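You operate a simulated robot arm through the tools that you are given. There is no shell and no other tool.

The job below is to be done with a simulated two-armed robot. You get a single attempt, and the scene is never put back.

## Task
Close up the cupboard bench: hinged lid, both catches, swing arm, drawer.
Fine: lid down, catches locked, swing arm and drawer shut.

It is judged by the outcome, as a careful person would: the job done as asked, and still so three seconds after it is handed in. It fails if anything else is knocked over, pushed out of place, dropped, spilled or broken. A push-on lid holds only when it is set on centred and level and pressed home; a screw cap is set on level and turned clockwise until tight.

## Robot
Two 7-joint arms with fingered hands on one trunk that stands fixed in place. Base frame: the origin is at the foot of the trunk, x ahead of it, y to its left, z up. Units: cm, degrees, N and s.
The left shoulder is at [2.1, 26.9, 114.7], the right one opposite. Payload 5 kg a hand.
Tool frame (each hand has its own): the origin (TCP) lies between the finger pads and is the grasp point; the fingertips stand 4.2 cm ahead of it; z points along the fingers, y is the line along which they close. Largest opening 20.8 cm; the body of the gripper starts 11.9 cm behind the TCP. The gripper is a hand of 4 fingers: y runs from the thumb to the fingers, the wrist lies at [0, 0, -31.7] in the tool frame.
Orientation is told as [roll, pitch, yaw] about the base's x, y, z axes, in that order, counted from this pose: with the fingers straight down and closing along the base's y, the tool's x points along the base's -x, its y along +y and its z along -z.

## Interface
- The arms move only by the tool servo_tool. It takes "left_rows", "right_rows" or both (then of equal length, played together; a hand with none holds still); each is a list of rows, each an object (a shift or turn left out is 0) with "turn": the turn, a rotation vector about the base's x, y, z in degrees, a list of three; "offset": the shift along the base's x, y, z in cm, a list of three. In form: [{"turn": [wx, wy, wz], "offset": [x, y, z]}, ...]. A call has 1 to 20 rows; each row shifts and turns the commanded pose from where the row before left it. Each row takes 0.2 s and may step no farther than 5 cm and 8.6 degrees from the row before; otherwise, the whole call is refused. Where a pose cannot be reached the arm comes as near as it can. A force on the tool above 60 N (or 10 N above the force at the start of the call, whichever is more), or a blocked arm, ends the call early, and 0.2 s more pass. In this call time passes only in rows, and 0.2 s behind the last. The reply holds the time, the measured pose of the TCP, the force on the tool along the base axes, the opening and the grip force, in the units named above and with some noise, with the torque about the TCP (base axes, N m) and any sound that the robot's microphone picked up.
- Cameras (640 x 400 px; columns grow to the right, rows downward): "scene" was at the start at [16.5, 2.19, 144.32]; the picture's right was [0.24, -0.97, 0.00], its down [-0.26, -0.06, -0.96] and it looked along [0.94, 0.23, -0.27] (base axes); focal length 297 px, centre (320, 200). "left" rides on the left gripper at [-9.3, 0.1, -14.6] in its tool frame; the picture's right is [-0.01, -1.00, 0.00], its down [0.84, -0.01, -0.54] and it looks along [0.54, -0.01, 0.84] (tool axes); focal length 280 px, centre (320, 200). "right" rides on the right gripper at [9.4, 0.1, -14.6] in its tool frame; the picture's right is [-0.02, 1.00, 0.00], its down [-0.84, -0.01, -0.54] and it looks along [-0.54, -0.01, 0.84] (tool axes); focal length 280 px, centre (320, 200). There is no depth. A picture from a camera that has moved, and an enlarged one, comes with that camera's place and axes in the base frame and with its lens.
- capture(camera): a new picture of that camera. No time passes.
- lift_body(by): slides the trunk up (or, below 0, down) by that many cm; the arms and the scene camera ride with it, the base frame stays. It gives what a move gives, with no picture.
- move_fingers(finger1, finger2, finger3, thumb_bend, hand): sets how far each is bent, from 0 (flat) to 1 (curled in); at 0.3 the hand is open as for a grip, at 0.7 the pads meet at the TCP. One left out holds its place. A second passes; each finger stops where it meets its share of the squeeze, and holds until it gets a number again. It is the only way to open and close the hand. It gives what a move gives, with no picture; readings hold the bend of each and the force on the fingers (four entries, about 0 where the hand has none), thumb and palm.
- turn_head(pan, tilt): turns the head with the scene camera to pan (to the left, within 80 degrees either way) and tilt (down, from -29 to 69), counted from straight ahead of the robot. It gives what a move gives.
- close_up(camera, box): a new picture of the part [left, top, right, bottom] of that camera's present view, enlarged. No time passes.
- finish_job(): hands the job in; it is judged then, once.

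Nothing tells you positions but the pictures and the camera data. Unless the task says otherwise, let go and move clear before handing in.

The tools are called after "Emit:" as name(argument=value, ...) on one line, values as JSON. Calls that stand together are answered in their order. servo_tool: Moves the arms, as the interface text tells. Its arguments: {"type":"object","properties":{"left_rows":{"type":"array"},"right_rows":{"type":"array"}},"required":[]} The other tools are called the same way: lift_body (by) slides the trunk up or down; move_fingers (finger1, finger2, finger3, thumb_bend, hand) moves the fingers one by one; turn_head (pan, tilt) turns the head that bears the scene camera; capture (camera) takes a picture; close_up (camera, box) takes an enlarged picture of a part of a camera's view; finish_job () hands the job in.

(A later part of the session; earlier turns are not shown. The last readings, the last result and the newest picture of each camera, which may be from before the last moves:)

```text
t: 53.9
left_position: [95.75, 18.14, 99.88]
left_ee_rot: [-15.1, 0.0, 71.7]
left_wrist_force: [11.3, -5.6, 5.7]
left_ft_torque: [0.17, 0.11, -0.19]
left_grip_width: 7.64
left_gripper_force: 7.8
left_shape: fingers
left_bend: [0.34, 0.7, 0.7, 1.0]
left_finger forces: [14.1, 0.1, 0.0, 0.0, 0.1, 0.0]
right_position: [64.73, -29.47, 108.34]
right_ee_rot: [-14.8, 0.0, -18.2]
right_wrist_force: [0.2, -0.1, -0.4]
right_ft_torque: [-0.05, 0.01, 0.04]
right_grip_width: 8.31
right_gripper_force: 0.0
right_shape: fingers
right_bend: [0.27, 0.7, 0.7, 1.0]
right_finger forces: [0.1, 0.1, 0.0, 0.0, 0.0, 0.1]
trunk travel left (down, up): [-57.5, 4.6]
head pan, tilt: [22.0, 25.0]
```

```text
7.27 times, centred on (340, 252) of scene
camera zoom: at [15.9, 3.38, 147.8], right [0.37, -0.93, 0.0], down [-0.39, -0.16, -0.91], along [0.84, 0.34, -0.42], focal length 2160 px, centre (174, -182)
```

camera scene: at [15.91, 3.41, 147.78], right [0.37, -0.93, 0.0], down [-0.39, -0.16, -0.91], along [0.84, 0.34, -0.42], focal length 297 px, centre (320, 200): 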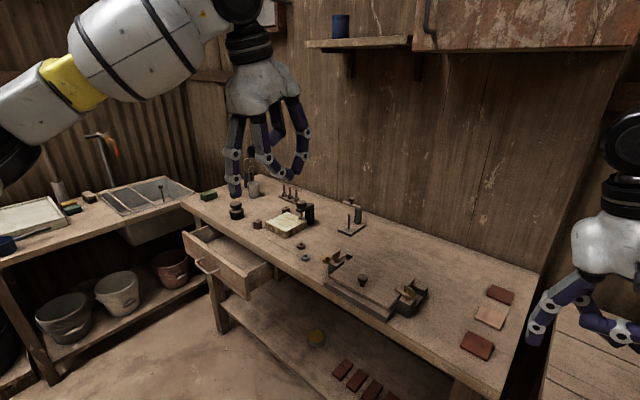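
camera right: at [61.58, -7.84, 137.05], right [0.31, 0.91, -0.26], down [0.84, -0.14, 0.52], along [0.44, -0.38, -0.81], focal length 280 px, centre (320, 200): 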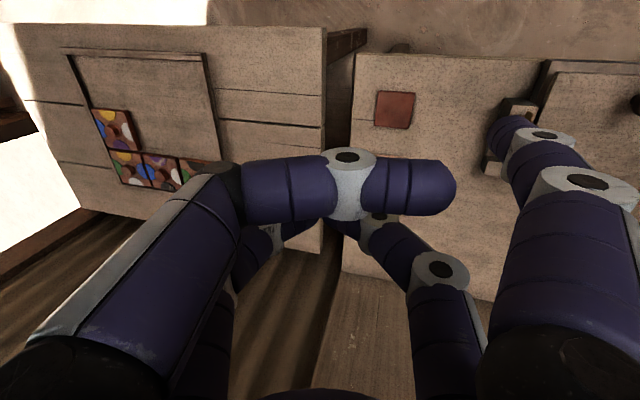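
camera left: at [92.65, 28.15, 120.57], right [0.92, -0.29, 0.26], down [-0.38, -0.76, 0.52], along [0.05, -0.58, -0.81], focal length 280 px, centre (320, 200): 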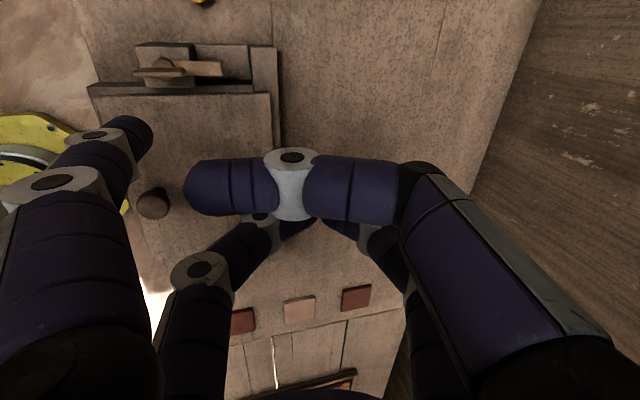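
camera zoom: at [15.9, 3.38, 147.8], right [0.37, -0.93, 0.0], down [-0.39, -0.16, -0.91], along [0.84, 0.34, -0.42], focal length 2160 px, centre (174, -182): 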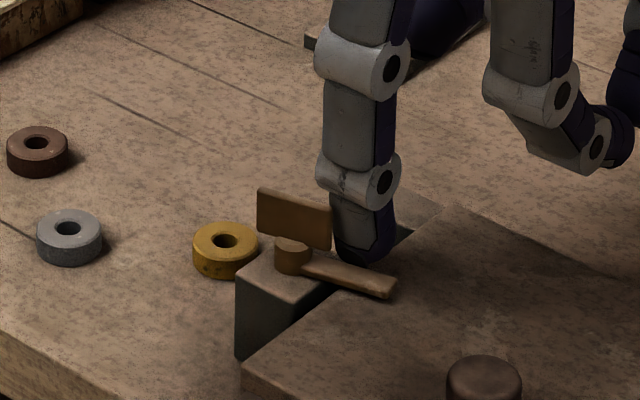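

At 14 N the arm is immovable, and relative to the block's edges it sits at about 80°, the same as the right catch's stop. Both catches are home; I'll lift the left hand off and check the whole top.

Emit:
servo_tool(left_rows=[{"offset": [0.94, -0.35, 0]}, {"offset": [0.6, -0.2, 1.5]}, {"offset": [0, 0, 4]}, {"offset": [-1, 2, 4]}, {"offset": [-3, 2, 3]}, {"offset": [-3, 3, 1]}, {"offset": [-3, 3, 0]}, {"offset": [-3, 3, 0]}, {"offset": [-3, 3, 0]}])

Emit:
capture(camera="scene")

Emit:
close_up(camera="scene", box=[290, 230, 450, 330])

Emit:
close_up(camera="scene", box=[160, 190, 320, 310])

```text
t: 55.9
left_position: [81.27, 33.67, 113.1]
left_ee_rot: [-15.1, 0.0, 71.8]
left_wrist_force: [-0.1, 0.6, 0.3]
left_ft_torque: [-0.06, -0.03, -0.02]
left_grip_width: 8.33
left_gripper_force: 0.0
left_shape: fingers
left_bend: [0.27, 0.7, 0.7, 1.0]
left_finger forces: [0.0, 0.0, 0.0, 0.1, 0.1, 0.0]
right_position: [64.67, -29.28, 108.35]
right_ee_rot: [-15.0, -0.2, -18.1]
right_wrist_force: [-0.3, 2.2, 1.0]
right_ft_torque: [-0.14, -0.08, 0.02]
right_grip_width: 8.32
right_gripper_force: 0.0
right_shape: fingers
right_bend: [0.27, 0.7, 0.7, 1.0]
right_finger forces: [0.0, 0.1, 0.0, 0.1, 0.1, 0.1]
trunk travel left (down, up): [-57.5, 4.6]
head pan, tilt: [22.0, 25.0]
```

```text
taken
camera scene: at [15.83, 3.54, 147.8], right [0.38, -0.93, 0.0], down [-0.39, -0.16, -0.91], along [0.84, 0.34, -0.42], focal length 297 px, centre (320, 200)
```

scene: 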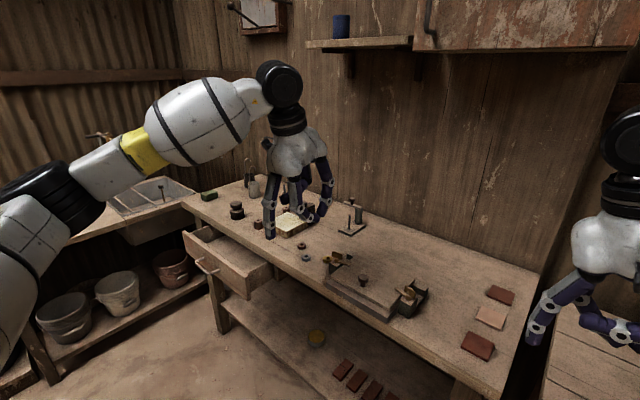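

```text
4.00 times, centred on (370, 280) of scene
camera zoom: at [15.83, 3.54, 147.8], right [0.38, -0.93, 0.0], down [-0.39, -0.16, -0.91], along [0.84, 0.34, -0.42], focal length 1188 px, centre (120, -120)
```

zoom: 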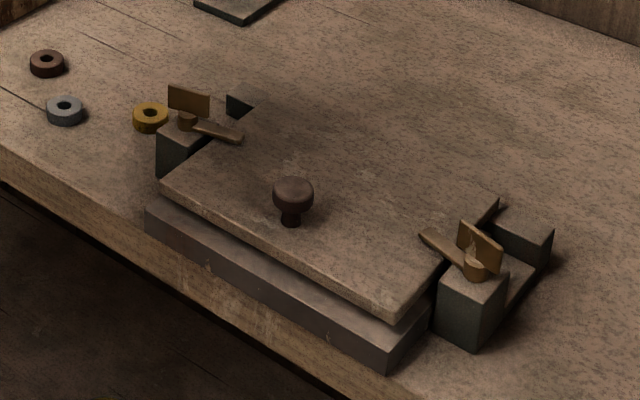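

```text
3.33 times, centred on (240, 250) of scene
camera zoom: at [15.83, 3.54, 147.8], right [0.38, -0.93, 0.0], down [-0.39, -0.16, -0.91], along [0.84, 0.34, -0.42], focal length 990 px, centre (587, 33)
```

zoom: 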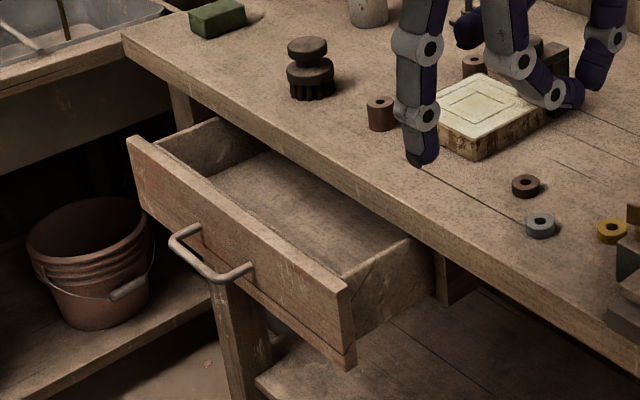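

Both catches lie across the lid. Next is the drawer: its front spans roughly [80, 55] to [94, 98] below the table top, with the handle near the middle. I'll pull the left hand back from the table, close its fingers, and turn it to point forward.

Emit:
servo_tool(left_rows=[{"offset": [-2.2, 1.5, 0.5], "turn": [0, 0, -8.18]}, {"offset": [-2.2, 1.5, 0.5], "turn": [0, 0, -8.18]}, {"offset": [-2.2, 1.5, 0.5], "turn": [0, 0, -8.18]}, {"offset": [-2.2, 1.5, 0.5], "turn": [0, 0, -8.18]}, {"offset": [-2.2, 1.5, 0.5], "turn": [0, 0, -8.18]}, {"offset": [-2.2, 1.5, 0.5], "turn": [0, 0, -8.18]}, {"offset": [-2.2, 1.5, 0], "turn": [0, 0, -8.18]}, {"offset": [-2.2, 1.5, 0], "turn": [0, 0, -8.18]}, {"offset": [-2.2, 1.5, 0], "turn": [0, 0, -8.18]}, {"offset": [-2.2, 1.5, 0], "turn": [0, 0, -8.18]}, {"offset": [-2.2, 1.5, 0], "turn": [0, 0, -8.18]}, {"offset": [0, 1, 0], "turn": [7.13, -2.32, 0]}, {"offset": [0, 1, 0], "turn": [7.13, -2.32, 0]}])

Emit:
move_fingers(hand="left", finger1=0.7, finger2=0.7, finger3=0.7, thumb_bend=0.7)

Emit:
turn_head(pan=40, tilt=25)

Emit:
capture(camera="scene")

```text
t: 58.7
left_position: [56.85, 52.11, 116.04]
left_ee_rot: [0.1, 0.0, -18.3]
left_wrist_force: [0.3, -0.5, 0.5]
left_ft_torque: [-0.03, -0.07, 0.06]
left_grip_width: 8.33
left_gripper_force: 0.0
left_shape: fingers
left_bend: [0.27, 0.7, 0.7, 1.0]
left_finger forces: [0.0, 0.0, 0.0, 0.1, 0.0, 0.0]
right_position: [64.61, -29.47, 108.31]
right_ee_rot: [-14.9, -0.1, -18.2]
right_wrist_force: [-0.6, 0.5, -0.2]
right_ft_torque: [-0.01, -0.05, 0.02]
right_grip_width: 8.34
right_gripper_force: 0.0
right_shape: fingers
right_bend: [0.27, 0.7, 0.7, 1.0]
right_finger forces: [0.0, 0.0, 0.0, 0.0, 0.0, 0.0]
trunk travel left (down, up): [-57.5, 4.6]
head pan, tilt: [22.0, 25.0]
```

```text
t: 59.7
left_position: [56.99, 51.93, 116.12]
left_ee_rot: [-0.1, 0.0, -18.2]
left_wrist_force: [0.0, 0.1, 0.6]
left_ft_torque: [-0.02, -0.01, 0.01]
left_grip_width: 1.08
left_gripper_force: 0.0
left_shape: fingers
left_bend: [0.7, 0.7, 0.7, 0.7]
left_finger forces: [0.1, 0.0, 0.1, 0.0, 0.0, 0.1]
right_position: [64.64, -29.41, 108.13]
right_ee_rot: [-14.9, -0.1, -18.1]
right_wrist_force: [-0.3, 0.2, 0.0]
right_ft_torque: [0.02, -0.01, 0.02]
right_grip_width: 8.31
right_gripper_force: 0.0
right_shape: fingers
right_bend: [0.27, 0.7, 0.7, 1.0]
right_finger forces: [0.0, 0.0, 0.0, 0.0, 0.1, 0.0]
trunk travel left (down, up): [-57.5, 4.6]
head pan, tilt: [22.0, 25.0]
```

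```text
t: 60.5
left_position: [56.95, 52.01, 116.17]
left_ee_rot: [0.0, 0.0, -18.2]
left_wrist_force: [-0.7, 0.7, -0.5]
left_ft_torque: [0.0, 0.03, 0.02]
left_grip_width: 1.07
left_gripper_force: 0.0
left_shape: fingers
left_bend: [0.7, 0.7, 0.7, 0.7]
left_finger forces: [0.0, 0.0, 0.1, 0.1, 0.0, 0.1]
right_position: [64.71, -29.39, 108.19]
right_ee_rot: [-14.9, -0.1, -18.0]
right_wrist_force: [-0.3, 0.1, 0.2]
right_ft_torque: [-0.01, 0.01, -0.02]
right_grip_width: 8.32
right_gripper_force: 0.1
right_shape: fingers
right_bend: [0.27, 0.7, 0.7, 1.0]
right_finger forces: [0.0, 0.0, 0.1, 0.0, 0.0, 0.1]
trunk travel left (down, up): [-57.5, 4.6]
head pan, tilt: [40.0, 25.0]
```

```text
taken
camera scene: at [14.4, 5.9, 147.79], right [0.64, -0.77, 0.0], down [-0.32, -0.27, -0.91], along [0.69, 0.58, -0.42], focal length 297 px, centre (320, 200)
```

scene: 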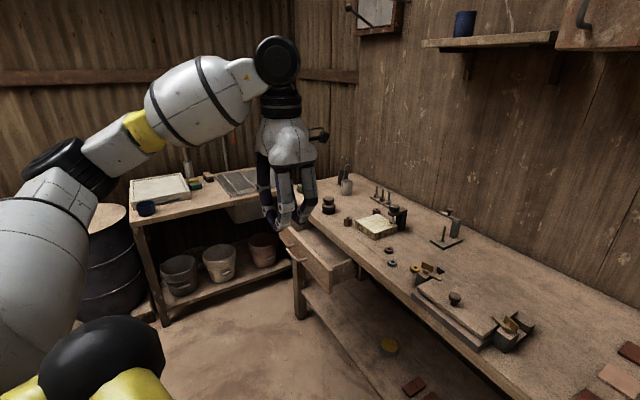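

The hand is clear in front of the drawer. I'll pitch it forward by 70° while lowering it to drawer height.

Emit:
servo_tool(left_rows=[{"offset": [1, 1.78, -3.5], "turn": [-2.42, -7.42, 0]}, {"offset": [1, 1.78, -3.5], "turn": [-2.42, -7.42, 0]}, {"offset": [1, 1.78, -3.5], "turn": [-2.42, -7.42, 0]}, {"offset": [1, 1.78, -3.5], "turn": [-2.42, -7.42, 0]}, {"offset": [1, 1.78, -3.5], "turn": [-2.42, -7.42, 0]}, {"offset": [1, 1.78, -3.5], "turn": [-2.42, -7.42, 0]}, {"offset": [1, 1.78, -3.5], "turn": [-2.42, -7.42, 0]}, {"offset": [1, 1.78, -3.5], "turn": [-2.42, -7.42, 0]}, {"offset": [1, 1.78, -3.5], "turn": [-2.42, -7.42, 0]}])

Emit:
capture(camera="scene")

Emit:
capture(camera="left")

```text
t: 62.7
left_position: [54.79, 72.32, 72.57]
left_ee_rot: [2.2, -53.2, -20.1]
left_wrist_force: [0.2, -1.8, -1.8]
left_ft_torque: [0.07, -0.17, 0.16]
left_grip_width: 1.07
left_gripper_force: 0.1
left_shape: fingers
left_bend: [0.7, 0.7, 0.7, 0.7]
left_finger forces: [0.0, 0.0, 0.0, 0.0, 0.1, 0.0]
right_position: [64.83, -29.35, 108.2]
right_ee_rot: [-14.9, -0.2, -18.1]
right_wrist_force: [1.1, -0.3, -0.8]
right_ft_torque: [0.02, 0.17, -0.04]
right_grip_width: 8.32
right_gripper_force: 0.1
right_shape: fingers
right_bend: [0.27, 0.7, 0.7, 1.0]
right_finger forces: [0.0, 0.1, 0.1, 0.0, 0.0, 0.0]
trunk travel left (down, up): [-57.5, 4.6]
head pan, tilt: [40.0, 25.0]
stopped in row 9 (left hand): the arm was blocked; the commanded pose is now the measured one
```

```text
taken
camera scene: at [14.58, 5.88, 147.78], right [0.64, -0.77, 0.0], down [-0.33, -0.27, -0.91], along [0.69, 0.58, -0.42], focal length 297 px, centre (320, 200)
```

scene: 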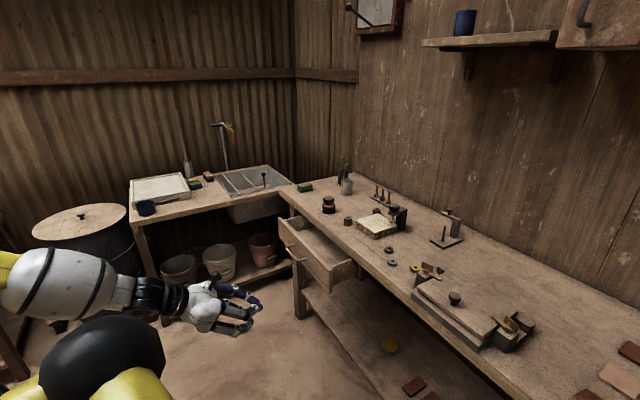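

```text
taken
camera left: at [48.8, 74.08, 88.85], right [-0.31, -0.95, -0.01], down [-0.89, 0.29, -0.35], along [0.34, -0.1, -0.94], focal length 280 px, centre (320, 200)
```

left: 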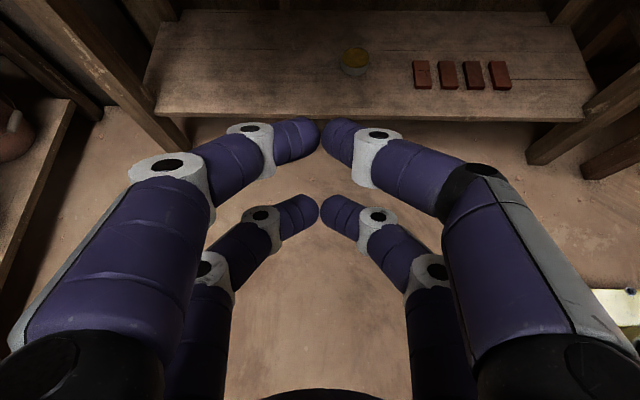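

The left arm ran into its own limits at that pose, though nothing in the room moved. I'll raise both hands and then lower the trunk, so the shoulder is nearer drawer height and the forward-pointing pose is easier.

Emit:
servo_tool(left_rows=[{"offset": [0.3, -0.5, 4.5]}, {"offset": [0.3, -0.5, 4.5]}, {"offset": [0.3, -0.5, 4.5]}, {"offset": [0.3, -0.5, 4.5]}, {"offset": [0.3, -0.5, 4.5]}, {"offset": [0.3, -0.5, 4.5]}], right_rows=[{"offset": [-2.5, 0, 4]}, {"offset": [-2.5, 0, 4]}, {"offset": [-2.5, 0, 4]}, {"offset": [-2.5, 0, 4]}, {"offset": [-2.5, 0, 4]}, {"offset": [-2.5, 0, 4]}])

Emit:
capture(camera="scene")

Emit:
capture(camera="left")

```text
t: 64.1
left_position: [55.94, 69.1, 99.87]
left_ee_rot: [2.1, -53.4, -20.2]
left_wrist_force: [-1.7, -0.9, 1.0]
left_ft_torque: [0.13, -0.07, 0.13]
left_grip_width: 1.07
left_gripper_force: 0.0
left_shape: fingers
left_bend: [0.7, 0.7, 0.7, 0.7]
left_finger forces: [0.0, 0.0, 0.0, 0.0, 0.0, 0.0]
right_position: [49.44, -29.57, 132.41]
right_ee_rot: [-14.7, -0.2, -18.2]
right_wrist_force: [-1.1, -1.3, 0.5]
right_ft_torque: [0.18, -0.24, 0.0]
right_grip_width: 8.32
right_gripper_force: 0.0
right_shape: fingers
right_bend: [0.27, 0.7, 0.7, 1.0]
right_finger forces: [0.1, 0.0, 0.0, 0.0, 0.0, 0.0]
trunk travel left (down, up): [-57.5, 4.6]
head pan, tilt: [40.0, 25.0]
```

```text
taken
camera scene: at [14.16, 5.74, 147.84], right [0.64, -0.77, 0.0], down [-0.32, -0.27, -0.91], along [0.7, 0.58, -0.42], focal length 297 px, centre (320, 200)
```

scene: 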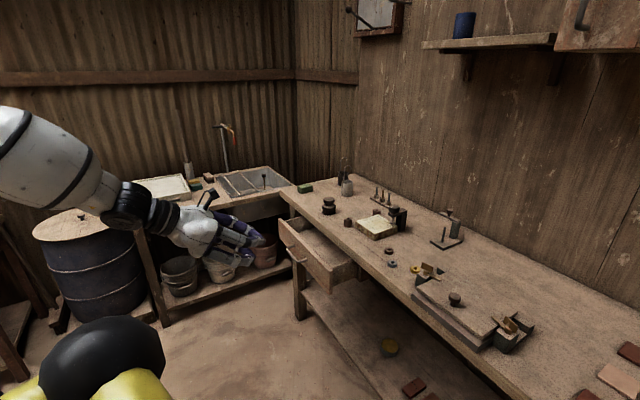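

```text
taken
camera left: at [50.05, 71.01, 116.12], right [-0.31, -0.95, -0.01], down [-0.89, 0.29, -0.35], along [0.34, -0.1, -0.94], focal length 280 px, centre (320, 200)
```

left: 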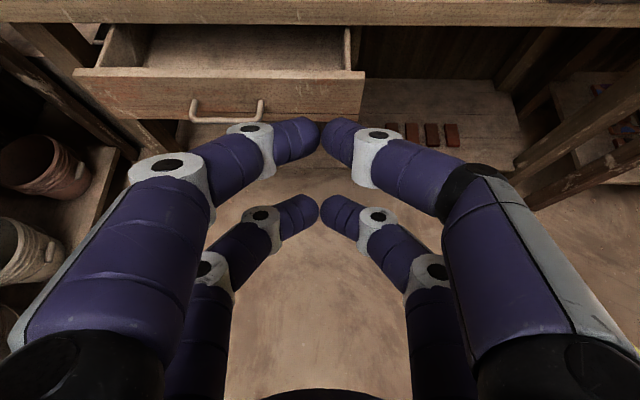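

Now both cameras see the drawer well. I'll take enlargements to triangulate its front panel and handle.

Emit:
close_up(camera="scene", box=[260, 180, 380, 300])

Emit:
close_up(camera="left", box=[60, 0, 380, 160])

```text
3.33 times, centred on (320, 240) of scene
camera zoom: at [14.16, 5.74, 147.84], right [0.64, -0.77, 0.0], down [-0.32, -0.27, -0.91], along [0.7, 0.58, -0.42], focal length 990 px, centre (320, 67)
```

zoom: 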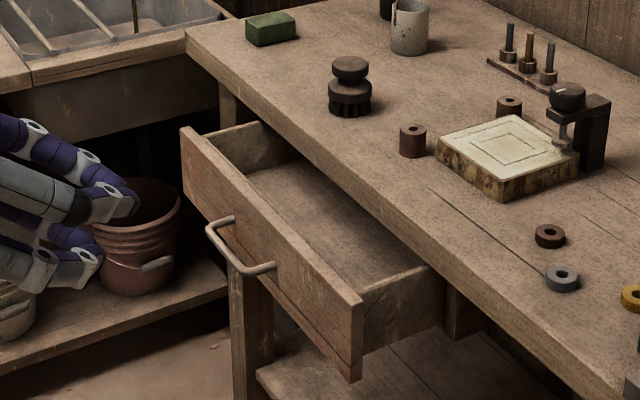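

```text
2.00 times, centred on (220, 80) of left
camera zoom: at [50.05, 71.01, 116.12], right [-0.31, -0.95, -0.01], down [-0.89, 0.29, -0.35], along [0.34, -0.1, -0.94], focal length 561 px, centre (520, 440)
```

zoom: 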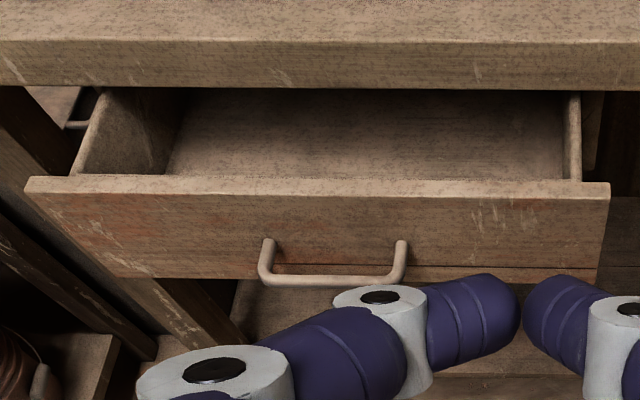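

The drawer front spans [80, 54.6] to [96, 98.6], about 8 cm in front of the table edge, with its top at z≈82 and the handle in the middle. I'll lower the trunk by 22 cm so the arm can push it straight.

Emit:
lift_body(by=-22)

Emit:
servo_tool(left_rows=[{"offset": [0.5, -0.3, 0.2], "turn": [-1.6, -5, 0]}, {"offset": [0.5, -0.3, 0.2], "turn": [-1.6, -5, 0]}, {"offset": [0.5, -0.3, 0.2], "turn": [-1.6, -5, 0]}, {"offset": [0.5, -0.3, 0.2], "turn": [-1.6, -5, 0]}])

Emit:
capture(camera="scene")

Emit:
capture(camera="left")

```text
t: 66.5
left_position: [56.44, 69.34, 77.57]
left_ee_rot: [2.0, -53.3, -20.0]
left_wrist_force: [-0.1, 0.1, 0.4]
left_ft_torque: [0.0, 0.03, 0.03]
left_grip_width: 1.06
left_gripper_force: 0.1
left_shape: fingers
left_bend: [0.7, 0.7, 0.7, 0.7]
left_finger forces: [0.0, 0.0, 0.0, 0.1, 0.0, 0.0]
right_position: [49.62, -29.39, 110.29]
right_ee_rot: [-14.8, -0.2, -18.1]
right_wrist_force: [-0.4, -0.6, 0.3]
right_ft_torque: [0.02, -0.04, 0.0]
right_grip_width: 8.31
right_gripper_force: 0.1
right_shape: fingers
right_bend: [0.27, 0.7, 0.7, 1.0]
right_finger forces: [0.0, 0.1, 0.0, 0.0, 0.0, 0.0]
trunk travel left (down, up): [-35.5, 26.6]
head pan, tilt: [40.0, 25.0]
```

```text
t: 67.5
left_position: [58.5, 68.06, 78.39]
left_ee_rot: [5.3, -74.3, -23.1]
left_wrist_force: [0.0, 0.4, -0.6]
left_ft_torque: [-0.03, -0.07, -0.04]
left_grip_width: 1.07
left_gripper_force: 0.2
left_shape: fingers
left_bend: [0.7, 0.7, 0.7, 0.7]
left_finger forces: [0.0, 0.0, 0.1, 0.1, 0.0, 0.1]
right_position: [49.6, -29.31, 110.3]
right_ee_rot: [-14.9, -0.3, -18.0]
right_wrist_force: [1.1, 0.3, 0.0]
right_ft_torque: [-0.06, 0.03, 0.0]
right_grip_width: 8.32
right_gripper_force: 0.0
right_shape: fingers
right_bend: [0.27, 0.7, 0.7, 1.0]
right_finger forces: [0.0, 0.0, 0.0, 0.0, 0.1, 0.1]
trunk travel left (down, up): [-35.5, 26.6]
head pan, tilt: [40.0, 25.0]
```

```text
taken
camera scene: at [16.41, 5.94, 125.45], right [0.64, -0.77, 0.0], down [-0.32, -0.27, -0.91], along [0.69, 0.58, -0.42], focal length 297 px, centre (320, 200)
```

scene: 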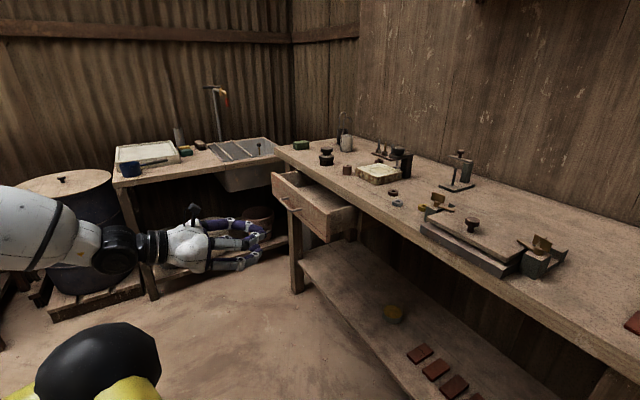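

```text
taken
camera left: at [47.32, 71.59, 91.32], right [-0.31, -0.95, -0.01], down [-0.71, 0.23, -0.67], along [0.64, -0.2, -0.75], focal length 280 px, centre (320, 200)
```

left: 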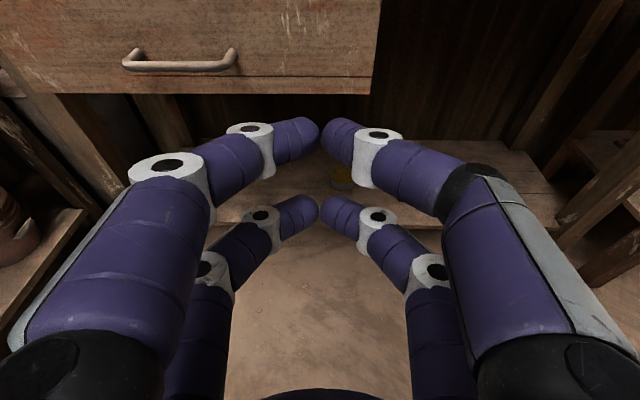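

The hand now points straight at the drawer. I'll shift it a bit left and advance until just short of the panel, to the right of the handle.

Emit:
servo_tool(left_rows=[{"offset": [1.27, 3.48, -0.4]}, {"offset": [3.76, -1.37, 0]}, {"offset": [3.76, -1.37, 0]}, {"offset": [3.76, -1.37, 0]}, {"offset": [3.76, -1.37, 0]}])

Emit:
capture(camera="scene")

Emit:
capture(camera="left")

```text
t: 68.7
left_position: [74.83, 65.96, 78.03]
left_ee_rot: [4.9, -74.3, -22.7]
left_wrist_force: [0.4, 0.2, 1.0]
left_ft_torque: [0.02, 0.06, 0.01]
left_grip_width: 1.06
left_gripper_force: 0.1
left_shape: fingers
left_bend: [0.7, 0.7, 0.7, 0.7]
left_finger forces: [0.0, 0.0, 0.0, 0.0, 0.0, 0.0]
right_position: [49.62, -29.38, 110.3]
right_ee_rot: [-14.9, -0.2, -18.2]
right_wrist_force: [-0.4, -0.3, -1.0]
right_ft_torque: [-0.02, 0.02, -0.04]
right_grip_width: 8.35
right_gripper_force: 0.1
right_shape: fingers
right_bend: [0.27, 0.7, 0.7, 1.0]
right_finger forces: [0.1, 0.0, 0.2, 0.0, 0.0, 0.1]
trunk travel left (down, up): [-35.5, 26.6]
head pan, tilt: [40.0, 25.0]
```

```text
taken
camera scene: at [16.39, 5.88, 125.44], right [0.64, -0.77, 0.0], down [-0.32, -0.27, -0.91], along [0.69, 0.58, -0.42], focal length 297 px, centre (320, 200)
```

scene: 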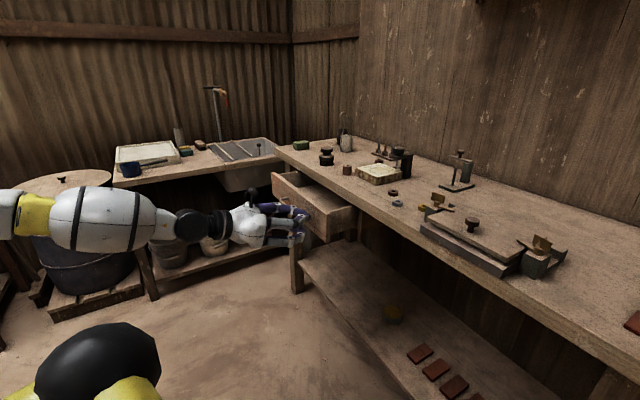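

```text
taken
camera left: at [63.78, 69.47, 91.1], right [-0.31, -0.95, -0.01], down [-0.71, 0.23, -0.66], along [0.64, -0.2, -0.75], focal length 280 px, centre (320, 200)
```

left: 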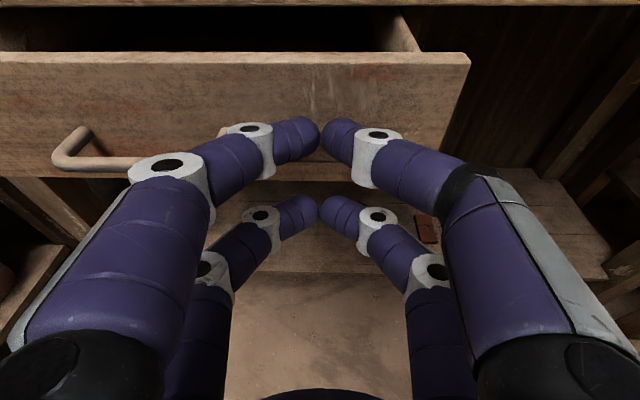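

The fingertips are about 4 cm from the panel. I'll raise slightly and push in steady small steps.

Emit:
servo_tool(left_rows=[{"offset": [1.41, -0.51, 0.6]}, {"offset": [1.41, -0.51, 0]}, {"offset": [1.41, -0.51, 0]}, {"offset": [1.41, -0.51, 0]}, {"offset": [1.41, -0.51, 0]}, {"offset": [1.41, -0.51, 0]}])

Emit:
close_up(camera="scene", box=[220, 150, 400, 280])

Emit:
capture(camera="left")

```text
t: 70.1
left_position: [84.31, 62.94, 82.63]
left_ee_rot: [11.5, -77.2, -28.8]
left_wrist_force: [0.8, -3.5, 18.0]
left_ft_torque: [-0.23, -0.7, -0.25]
left_grip_width: 1.04
left_gripper_force: 8.2
left_shape: fingers
left_bend: [0.7, 0.7, 0.7, 0.7]
left_finger forces: [9.2, 0.0, 0.1, 0.0, 8.1, 0.1]
right_position: [49.8, -29.33, 110.14]
right_ee_rot: [-15.0, 0.0, -18.1]
right_wrist_force: [2.2, 1.3, -1.6]
right_ft_torque: [-0.3, 0.29, -0.07]
right_grip_width: 8.31
right_gripper_force: 0.0
right_shape: fingers
right_bend: [0.27, 0.7, 0.7, 1.0]
right_finger forces: [0.0, 0.1, 0.0, 0.1, 0.0, 0.1]
trunk travel left (down, up): [-35.5, 26.6]
head pan, tilt: [40.0, 25.0]
stopped in row 6 (left hand): the force on the tool passed its limit at 76 N (the readings are from after the stop); the commanded pose is now the measured one
```

```text
3.08 times, centred on (310, 215) of scene
camera zoom: at [16.48, 5.92, 125.43], right [0.64, -0.77, 0.0], down [-0.32, -0.27, -0.91], along [0.69, 0.58, -0.42], focal length 914 px, centre (351, 154)
```

zoom: 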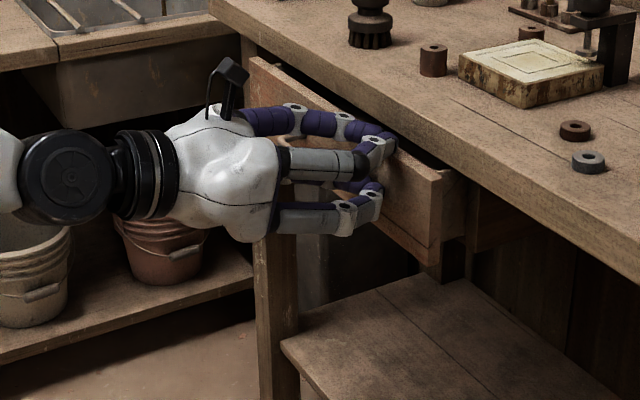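

```text
taken
camera left: at [72.3, 66.42, 94.87], right [-0.3, -0.95, -0.03], down [-0.67, 0.23, -0.71], along [0.68, -0.19, -0.71], focal length 280 px, centre (320, 200)
```

left: 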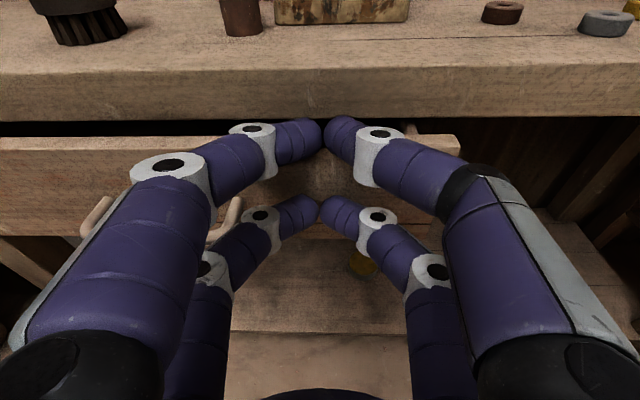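

The drawer moved in a few centimetres, but my upper fingertips rode up over the panel's top edge. I'll back out, lower the hand by about 7 cm and push again at mid-panel.

Emit:
servo_tool(left_rows=[{"offset": [-2.8, 1.0, 0]}, {"offset": [-2.8, 1.0, 0]}, {"offset": [-0.9, 0.3, -3.7]}, {"offset": [0, 0, -3.7]}])

Emit:
close_up(camera="scene", box=[220, 150, 400, 280])

Emit:
capture(camera="left")

```text
t: 70.5
left_position: [82.35, 63.88, 82.59]
left_ee_rot: [12.8, -77.8, -30.0]
left_wrist_force: [0.1, -1.7, 23.8]
left_ft_torque: [-0.34, -0.93, -0.41]
left_grip_width: 1.05
left_gripper_force: 12.5
left_shape: fingers
left_bend: [0.7, 0.7, 0.7, 0.7]
left_finger forces: [14.2, 0.1, 0.0, 0.1, 10.3, 0.0]
right_position: [49.87, -29.13, 110.04]
right_ee_rot: [-15.0, 0.1, -18.0]
right_wrist_force: [3.8, 2.0, -2.4]
right_ft_torque: [-0.35, 0.58, -0.14]
right_grip_width: 8.36
right_gripper_force: 0.0
right_shape: fingers
right_bend: [0.27, 0.7, 0.7, 1.0]
right_finger forces: [0.1, 0.0, 0.0, 0.0, 0.1, 0.0]
trunk travel left (down, up): [-35.5, 26.6]
head pan, tilt: [40.0, 25.0]
stopped in row 1 (left hand): the force on the tool passed its limit at 92 N (the readings are from after the stop); the commanded pose is now the measured one
```

```text
3.08 times, centred on (310, 215) of scene
camera zoom: at [16.56, 5.96, 125.41], right [0.64, -0.77, 0.0], down [-0.33, -0.27, -0.91], along [0.69, 0.58, -0.42], focal length 914 px, centre (351, 154)
```

zoom: 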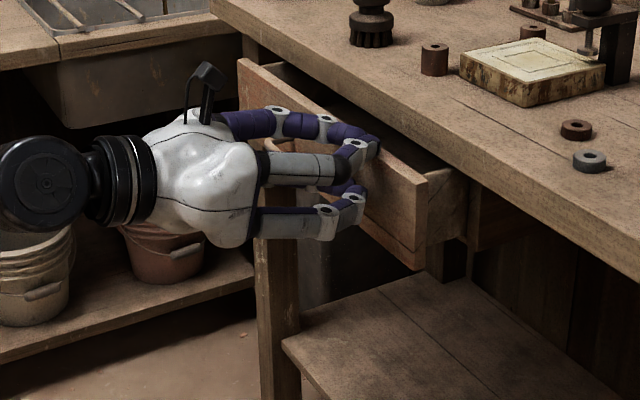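

```text
taken
camera left: at [70.26, 67.31, 94.74], right [-0.3, -0.95, -0.03], down [-0.66, 0.23, -0.71], along [0.69, -0.19, -0.7], focal length 280 px, centre (320, 200)
```

left: 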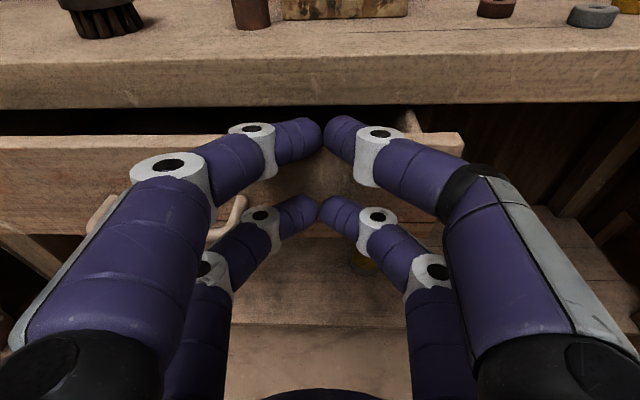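

The fingertips are hooked over the panel's top edge, so pulling back drew the drawer with them. I'll lift them off first.

Emit:
servo_tool(left_rows=[{"offset": [0, 0, 1]}, {"offset": [0, 0, 1]}, {"offset": [0, 0, 1]}])

Emit:
close_up(camera="scene", box=[220, 150, 400, 280])

```text
t: 71.3
left_position: [82.11, 63.75, 84.93]
left_ee_rot: [11.4, -77.1, -28.7]
left_wrist_force: [0.2, 0.1, 0.3]
left_ft_torque: [0.01, 0.02, 0.06]
left_grip_width: 1.1
left_gripper_force: 0.0
left_shape: fingers
left_bend: [0.7, 0.7, 0.7, 0.7]
left_finger forces: [0.0, 0.0, 0.1, 0.1, 0.0, 0.0]
right_position: [49.53, -29.34, 110.26]
right_ee_rot: [-14.8, -0.1, -18.1]
right_wrist_force: [-0.3, -0.7, -0.2]
right_ft_torque: [0.12, -0.06, 0.0]
right_grip_width: 8.33
right_gripper_force: 0.1
right_shape: fingers
right_bend: [0.27, 0.7, 0.7, 1.0]
right_finger forces: [0.0, 0.1, 0.1, 0.0, 0.0, 0.1]
trunk travel left (down, up): [-35.5, 26.6]
head pan, tilt: [40.0, 25.0]
```

```text
3.08 times, centred on (310, 215) of scene
camera zoom: at [16.38, 5.86, 125.45], right [0.64, -0.77, 0.0], down [-0.32, -0.27, -0.91], along [0.69, 0.58, -0.42], focal length 914 px, centre (351, 154)
```

zoom: 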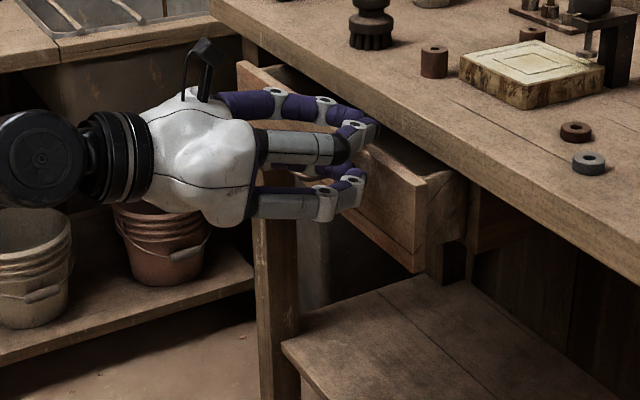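

The fingers are free. I'll back away, drop to mid-panel height and check.

Emit:
servo_tool(left_rows=[{"offset": [-3.5, 1.25, 0]}, {"offset": [-3.5, 1.25, 0]}, {"offset": [0, 0, -3.6]}, {"offset": [0, 0, -3.6]}, {"offset": [0, 0, -3.2]}])

Emit:
close_up(camera="scene", box=[220, 150, 400, 280])

Emit:
capture(camera="left")

```text
t: 72.5
left_position: [74.98, 66.43, 74.82]
left_ee_rot: [12.0, -77.4, -29.1]
left_wrist_force: [0.8, 0.1, 0.8]
left_ft_torque: [0.05, 0.16, -0.04]
left_grip_width: 1.12
left_gripper_force: 0.1
left_shape: fingers
left_bend: [0.7, 0.7, 0.7, 0.7]
left_finger forces: [0.1, 0.0, 0.1, 0.1, 0.0, 0.0]
right_position: [49.71, -29.4, 110.28]
right_ee_rot: [-14.9, -0.1, -18.1]
right_wrist_force: [-0.3, -0.6, -0.4]
right_ft_torque: [-0.01, -0.02, 0.01]
right_grip_width: 8.3
right_gripper_force: 0.1
right_shape: fingers
right_bend: [0.27, 0.7, 0.7, 1.0]
right_finger forces: [0.0, 0.0, 0.1, 0.1, 0.0, 0.0]
trunk travel left (down, up): [-35.5, 26.6]
head pan, tilt: [40.0, 25.0]
```

```text
3.08 times, centred on (310, 215) of scene
camera zoom: at [16.39, 5.87, 125.46], right [0.64, -0.77, 0.0], down [-0.32, -0.27, -0.91], along [0.69, 0.58, -0.42], focal length 914 px, centre (351, 154)
```

zoom: 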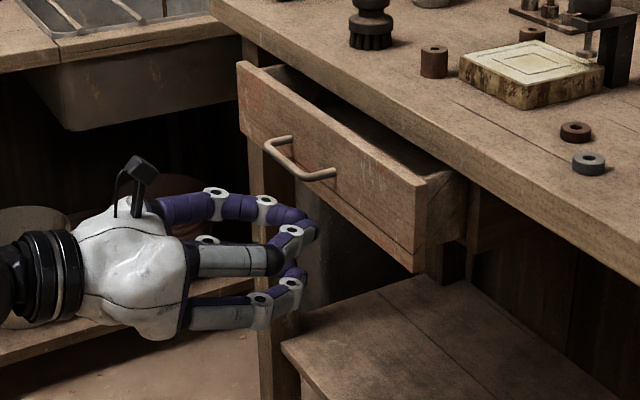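

```text
taken
camera left: at [63.1, 69.71, 87.12], right [-0.3, -0.95, -0.03], down [-0.67, 0.23, -0.71], along [0.68, -0.19, -0.71], focal length 280 px, centre (320, 200)
```

left: 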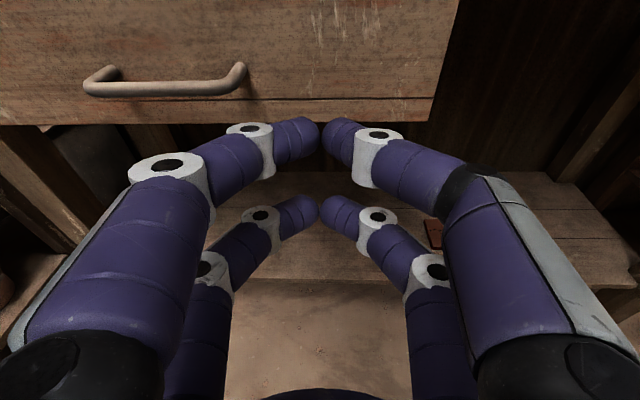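

The panel now spans z≈73.6–83.8 with its front at about [83, 53] on the right. The upper finger pair is at z≈77, mid-panel. I'll push forward slowly this time.

Emit:
servo_tool(left_rows=[{"offset": [1.88, -0.68, 0]}, {"offset": [1.41, -0.51, 0]}, {"offset": [0.75, -0.27, 0]}, {"offset": [0.75, -0.27, 0]}, {"offset": [0.56, -0.2, 0]}, {"offset": [0.56, -0.2, 0]}])

Emit:
close_up(camera="scene", box=[220, 150, 400, 280])

Emit:
capture(camera="left")

```text
t: 73.9
left_position: [80.78, 64.33, 74.58]
left_ee_rot: [11.6, -77.2, -28.8]
left_wrist_force: [-0.3, 0.0, 0.8]
left_ft_torque: [0.01, 0.02, -0.01]
left_grip_width: 1.08
left_gripper_force: 0.0
left_shape: fingers
left_bend: [0.7, 0.7, 0.7, 0.7]
left_finger forces: [0.0, 0.1, 0.1, 0.0, 0.0, 0.1]
right_position: [49.58, -29.3, 110.21]
right_ee_rot: [-14.9, -0.1, -18.2]
right_wrist_force: [-1.0, 0.7, -0.8]
right_ft_torque: [0.01, 0.03, -0.01]
right_grip_width: 8.32
right_gripper_force: 0.1
right_shape: fingers
right_bend: [0.27, 0.7, 0.7, 1.0]
right_finger forces: [0.0, 0.1, 0.0, 0.0, 0.0, 0.0]
trunk travel left (down, up): [-35.5, 26.6]
head pan, tilt: [40.0, 25.0]
```

```text
3.08 times, centred on (310, 215) of scene
camera zoom: at [16.39, 5.89, 125.45], right [0.64, -0.77, 0.0], down [-0.32, -0.27, -0.91], along [0.69, 0.58, -0.42], focal length 914 px, centre (351, 154)
```

zoom: 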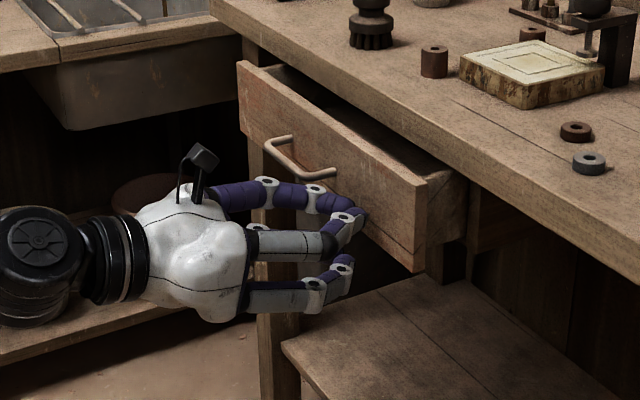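

```text
taken
camera left: at [68.88, 67.75, 86.87], right [-0.3, -0.95, -0.03], down [-0.67, 0.23, -0.7], along [0.68, -0.19, -0.71], focal length 280 px, centre (320, 200)
```

left: 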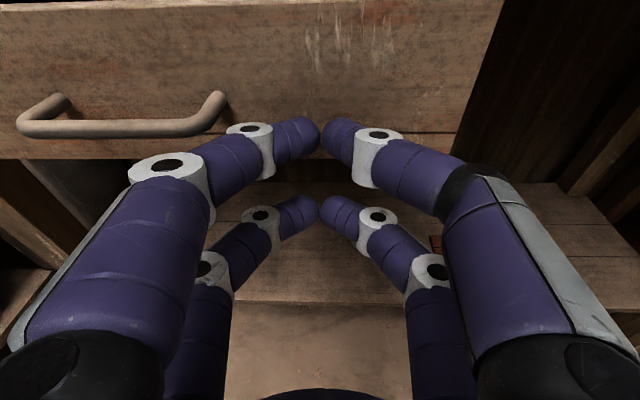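

The fingertips are about to touch, in the lower-middle of the panel. I'll raise by 1 cm and push slowly.

Emit:
servo_tool(left_rows=[{"offset": [0.56, -0.2, 1.0]}, {"offset": [0.56, -0.2, 0]}, {"offset": [0.56, -0.2, 0]}, {"offset": [0.56, -0.2, 0]}, {"offset": [0.56, -0.2, 0]}, {"offset": [0.56, -0.2, 0]}])

Emit:
close_up(camera="scene", box=[220, 150, 400, 280])

Emit:
capture(camera="left")

```text
t: 75.3
left_position: [84.21, 63.16, 75.47]
left_ee_rot: [11.6, -77.2, -28.7]
left_wrist_force: [-1.0, 0.8, 0.3]
left_ft_torque: [-0.01, -0.02, 0.02]
left_grip_width: 1.03
left_gripper_force: 0.6
left_shape: fingers
left_bend: [0.7, 0.7, 0.7, 0.7]
left_finger forces: [0.0, 0.1, 0.0, 0.0, 0.8, 0.1]
right_position: [49.62, -29.38, 110.24]
right_ee_rot: [-14.9, -0.1, -18.2]
right_wrist_force: [1.0, -0.4, -0.6]
right_ft_torque: [0.03, 0.0, 0.01]
right_grip_width: 8.31
right_gripper_force: 0.1
right_shape: fingers
right_bend: [0.27, 0.7, 0.7, 1.0]
right_finger forces: [0.0, 0.0, 0.0, 0.0, 0.0, 0.1]
trunk travel left (down, up): [-35.5, 26.6]
head pan, tilt: [40.0, 25.0]
```

```text
3.08 times, centred on (310, 215) of scene
camera zoom: at [16.4, 5.9, 125.45], right [0.64, -0.77, 0.0], down [-0.32, -0.27, -0.91], along [0.69, 0.58, -0.42], focal length 914 px, centre (351, 154)
```

zoom: 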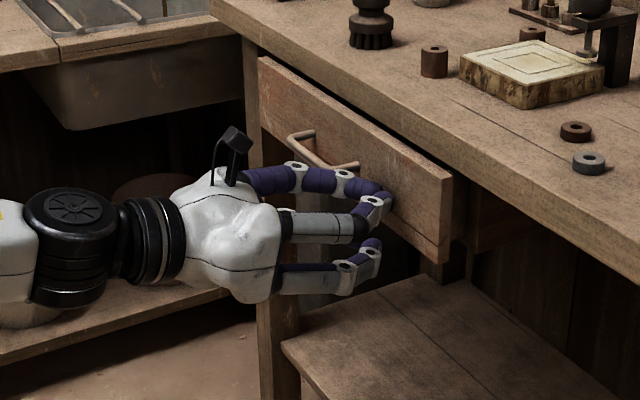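

```text
taken
camera left: at [72.29, 66.5, 87.87], right [-0.3, -0.95, -0.03], down [-0.67, 0.23, -0.71], along [0.68, -0.19, -0.71], focal length 280 px, centre (320, 200)
```

left: 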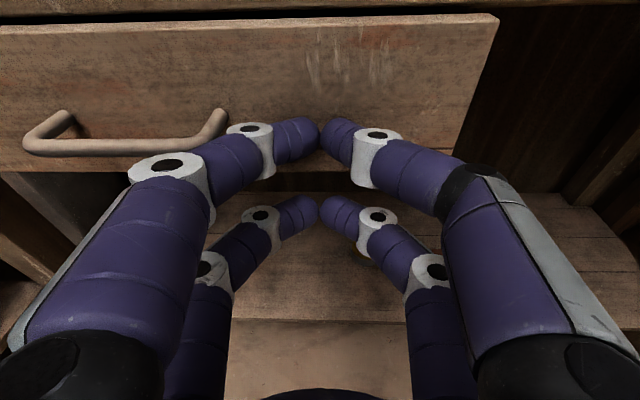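

The drawer slides easily and is nearly at the table edge. I'll continue slowly until it stops.

Emit:
servo_tool(left_rows=[{"offset": [0.47, -0.17, 0]}, {"offset": [0.47, -0.17, 0]}, {"offset": [0.47, -0.17, 0]}, {"offset": [0.47, -0.17, 0]}])

Emit:
close_up(camera="scene", box=[220, 150, 400, 280])

Emit:
capture(camera="left")

```text
t: 76.3
left_position: [86.12, 62.41, 75.6]
left_ee_rot: [11.6, -77.1, -28.9]
left_wrist_force: [-0.4, 1.0, -0.2]
left_ft_torque: [0.03, -0.01, 0.0]
left_grip_width: 0.98
left_gripper_force: 0.6
left_shape: fingers
left_bend: [0.7, 0.7, 0.7, 0.7]
left_finger forces: [0.0, 0.0, 0.0, 0.0, 0.9, 0.0]
right_position: [49.73, -29.3, 110.17]
right_ee_rot: [-14.9, -0.1, -18.1]
right_wrist_force: [0.2, -0.8, 0.5]
right_ft_torque: [0.0, -0.03, 0.0]
right_grip_width: 8.34
right_gripper_force: 0.0
right_shape: fingers
right_bend: [0.27, 0.7, 0.7, 1.0]
right_finger forces: [0.0, 0.1, 0.0, 0.1, 0.0, 0.0]
trunk travel left (down, up): [-35.5, 26.6]
head pan, tilt: [40.0, 25.0]
```

```text
3.08 times, centred on (310, 215) of scene
camera zoom: at [16.39, 5.9, 125.45], right [0.64, -0.77, 0.0], down [-0.32, -0.27, -0.91], along [0.69, 0.58, -0.42], focal length 914 px, centre (351, 154)
```

zoom: 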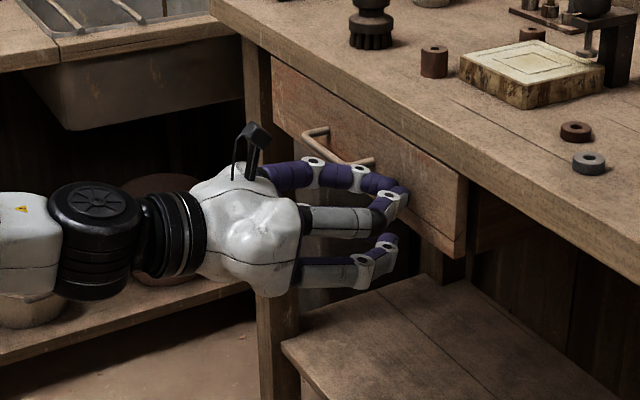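

```text
taken
camera left: at [74.25, 65.73, 87.98], right [-0.3, -0.95, -0.03], down [-0.67, 0.23, -0.71], along [0.68, -0.19, -0.71], focal length 280 px, centre (320, 200)
```

left: 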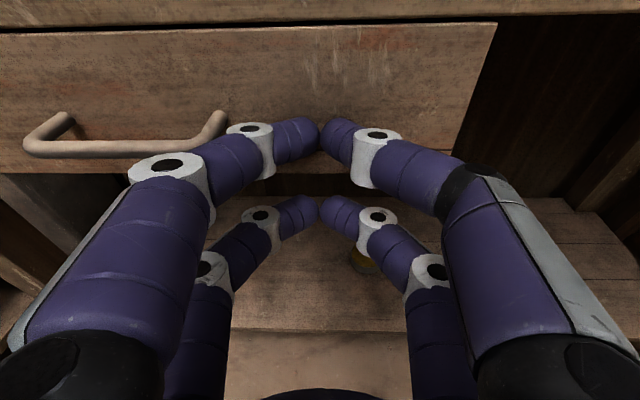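

Still sliding freely and now going in under the table edge. I'll keep pushing gently.

Emit:
servo_tool(left_rows=[{"offset": [0.47, -0.17, 0]}, {"offset": [0.47, -0.17, 0]}, {"offset": [0.47, -0.17, 0]}, {"offset": [0.47, -0.17, 0]}, {"offset": [0.47, -0.17, 0]}, {"offset": [0.47, -0.17, 0]}])

Emit:
close_up(camera="scene", box=[220, 150, 400, 280])

Emit:
capture(camera="left")

```text
t: 77.4
left_position: [87.46, 61.89, 75.36]
left_ee_rot: [11.7, -77.1, -28.9]
left_wrist_force: [-49.9, 8.6, 6.7]
left_ft_torque: [-0.33, -1.61, -0.74]
left_grip_width: 0.81
left_gripper_force: 26.1
left_shape: fingers
left_bend: [0.71, 0.7, 0.7, 0.71]
left_finger forces: [13.9, 0.1, 0.0, 0.0, 38.1, 0.0]
right_position: [49.5, -29.16, 110.35]
right_ee_rot: [-15.0, -0.2, -17.9]
right_wrist_force: [0.4, -0.4, 0.0]
right_ft_torque: [0.03, -0.01, 0.01]
right_grip_width: 8.31
right_gripper_force: 0.0
right_shape: fingers
right_bend: [0.27, 0.7, 0.7, 1.0]
right_finger forces: [0.0, 0.1, 0.0, 0.0, 0.0, 0.0]
trunk travel left (down, up): [-35.5, 26.6]
head pan, tilt: [40.0, 25.0]
stopped in row 5 (left hand): the force on the tool passed its limit at 66 N (the readings are from after the stop); the commanded pose is now the measured one
```

```text
3.08 times, centred on (310, 215) of scene
camera zoom: at [16.15, 5.93, 125.5], right [0.64, -0.76, 0.0], down [-0.32, -0.27, -0.91], along [0.69, 0.58, -0.42], focal length 914 px, centre (351, 154)
```

zoom: 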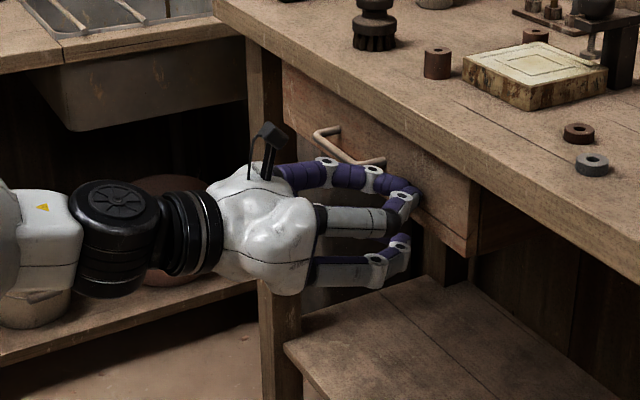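

```text
taken
camera left: at [75.59, 65.33, 87.74], right [-0.3, -0.95, -0.03], down [-0.67, 0.23, -0.7], along [0.68, -0.19, -0.71], focal length 280 px, centre (320, 200)
```

left: 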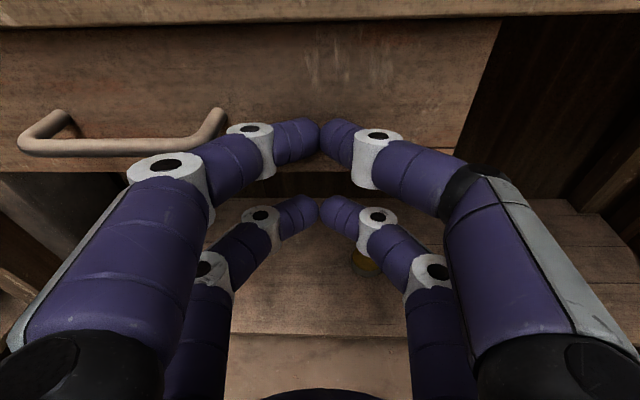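

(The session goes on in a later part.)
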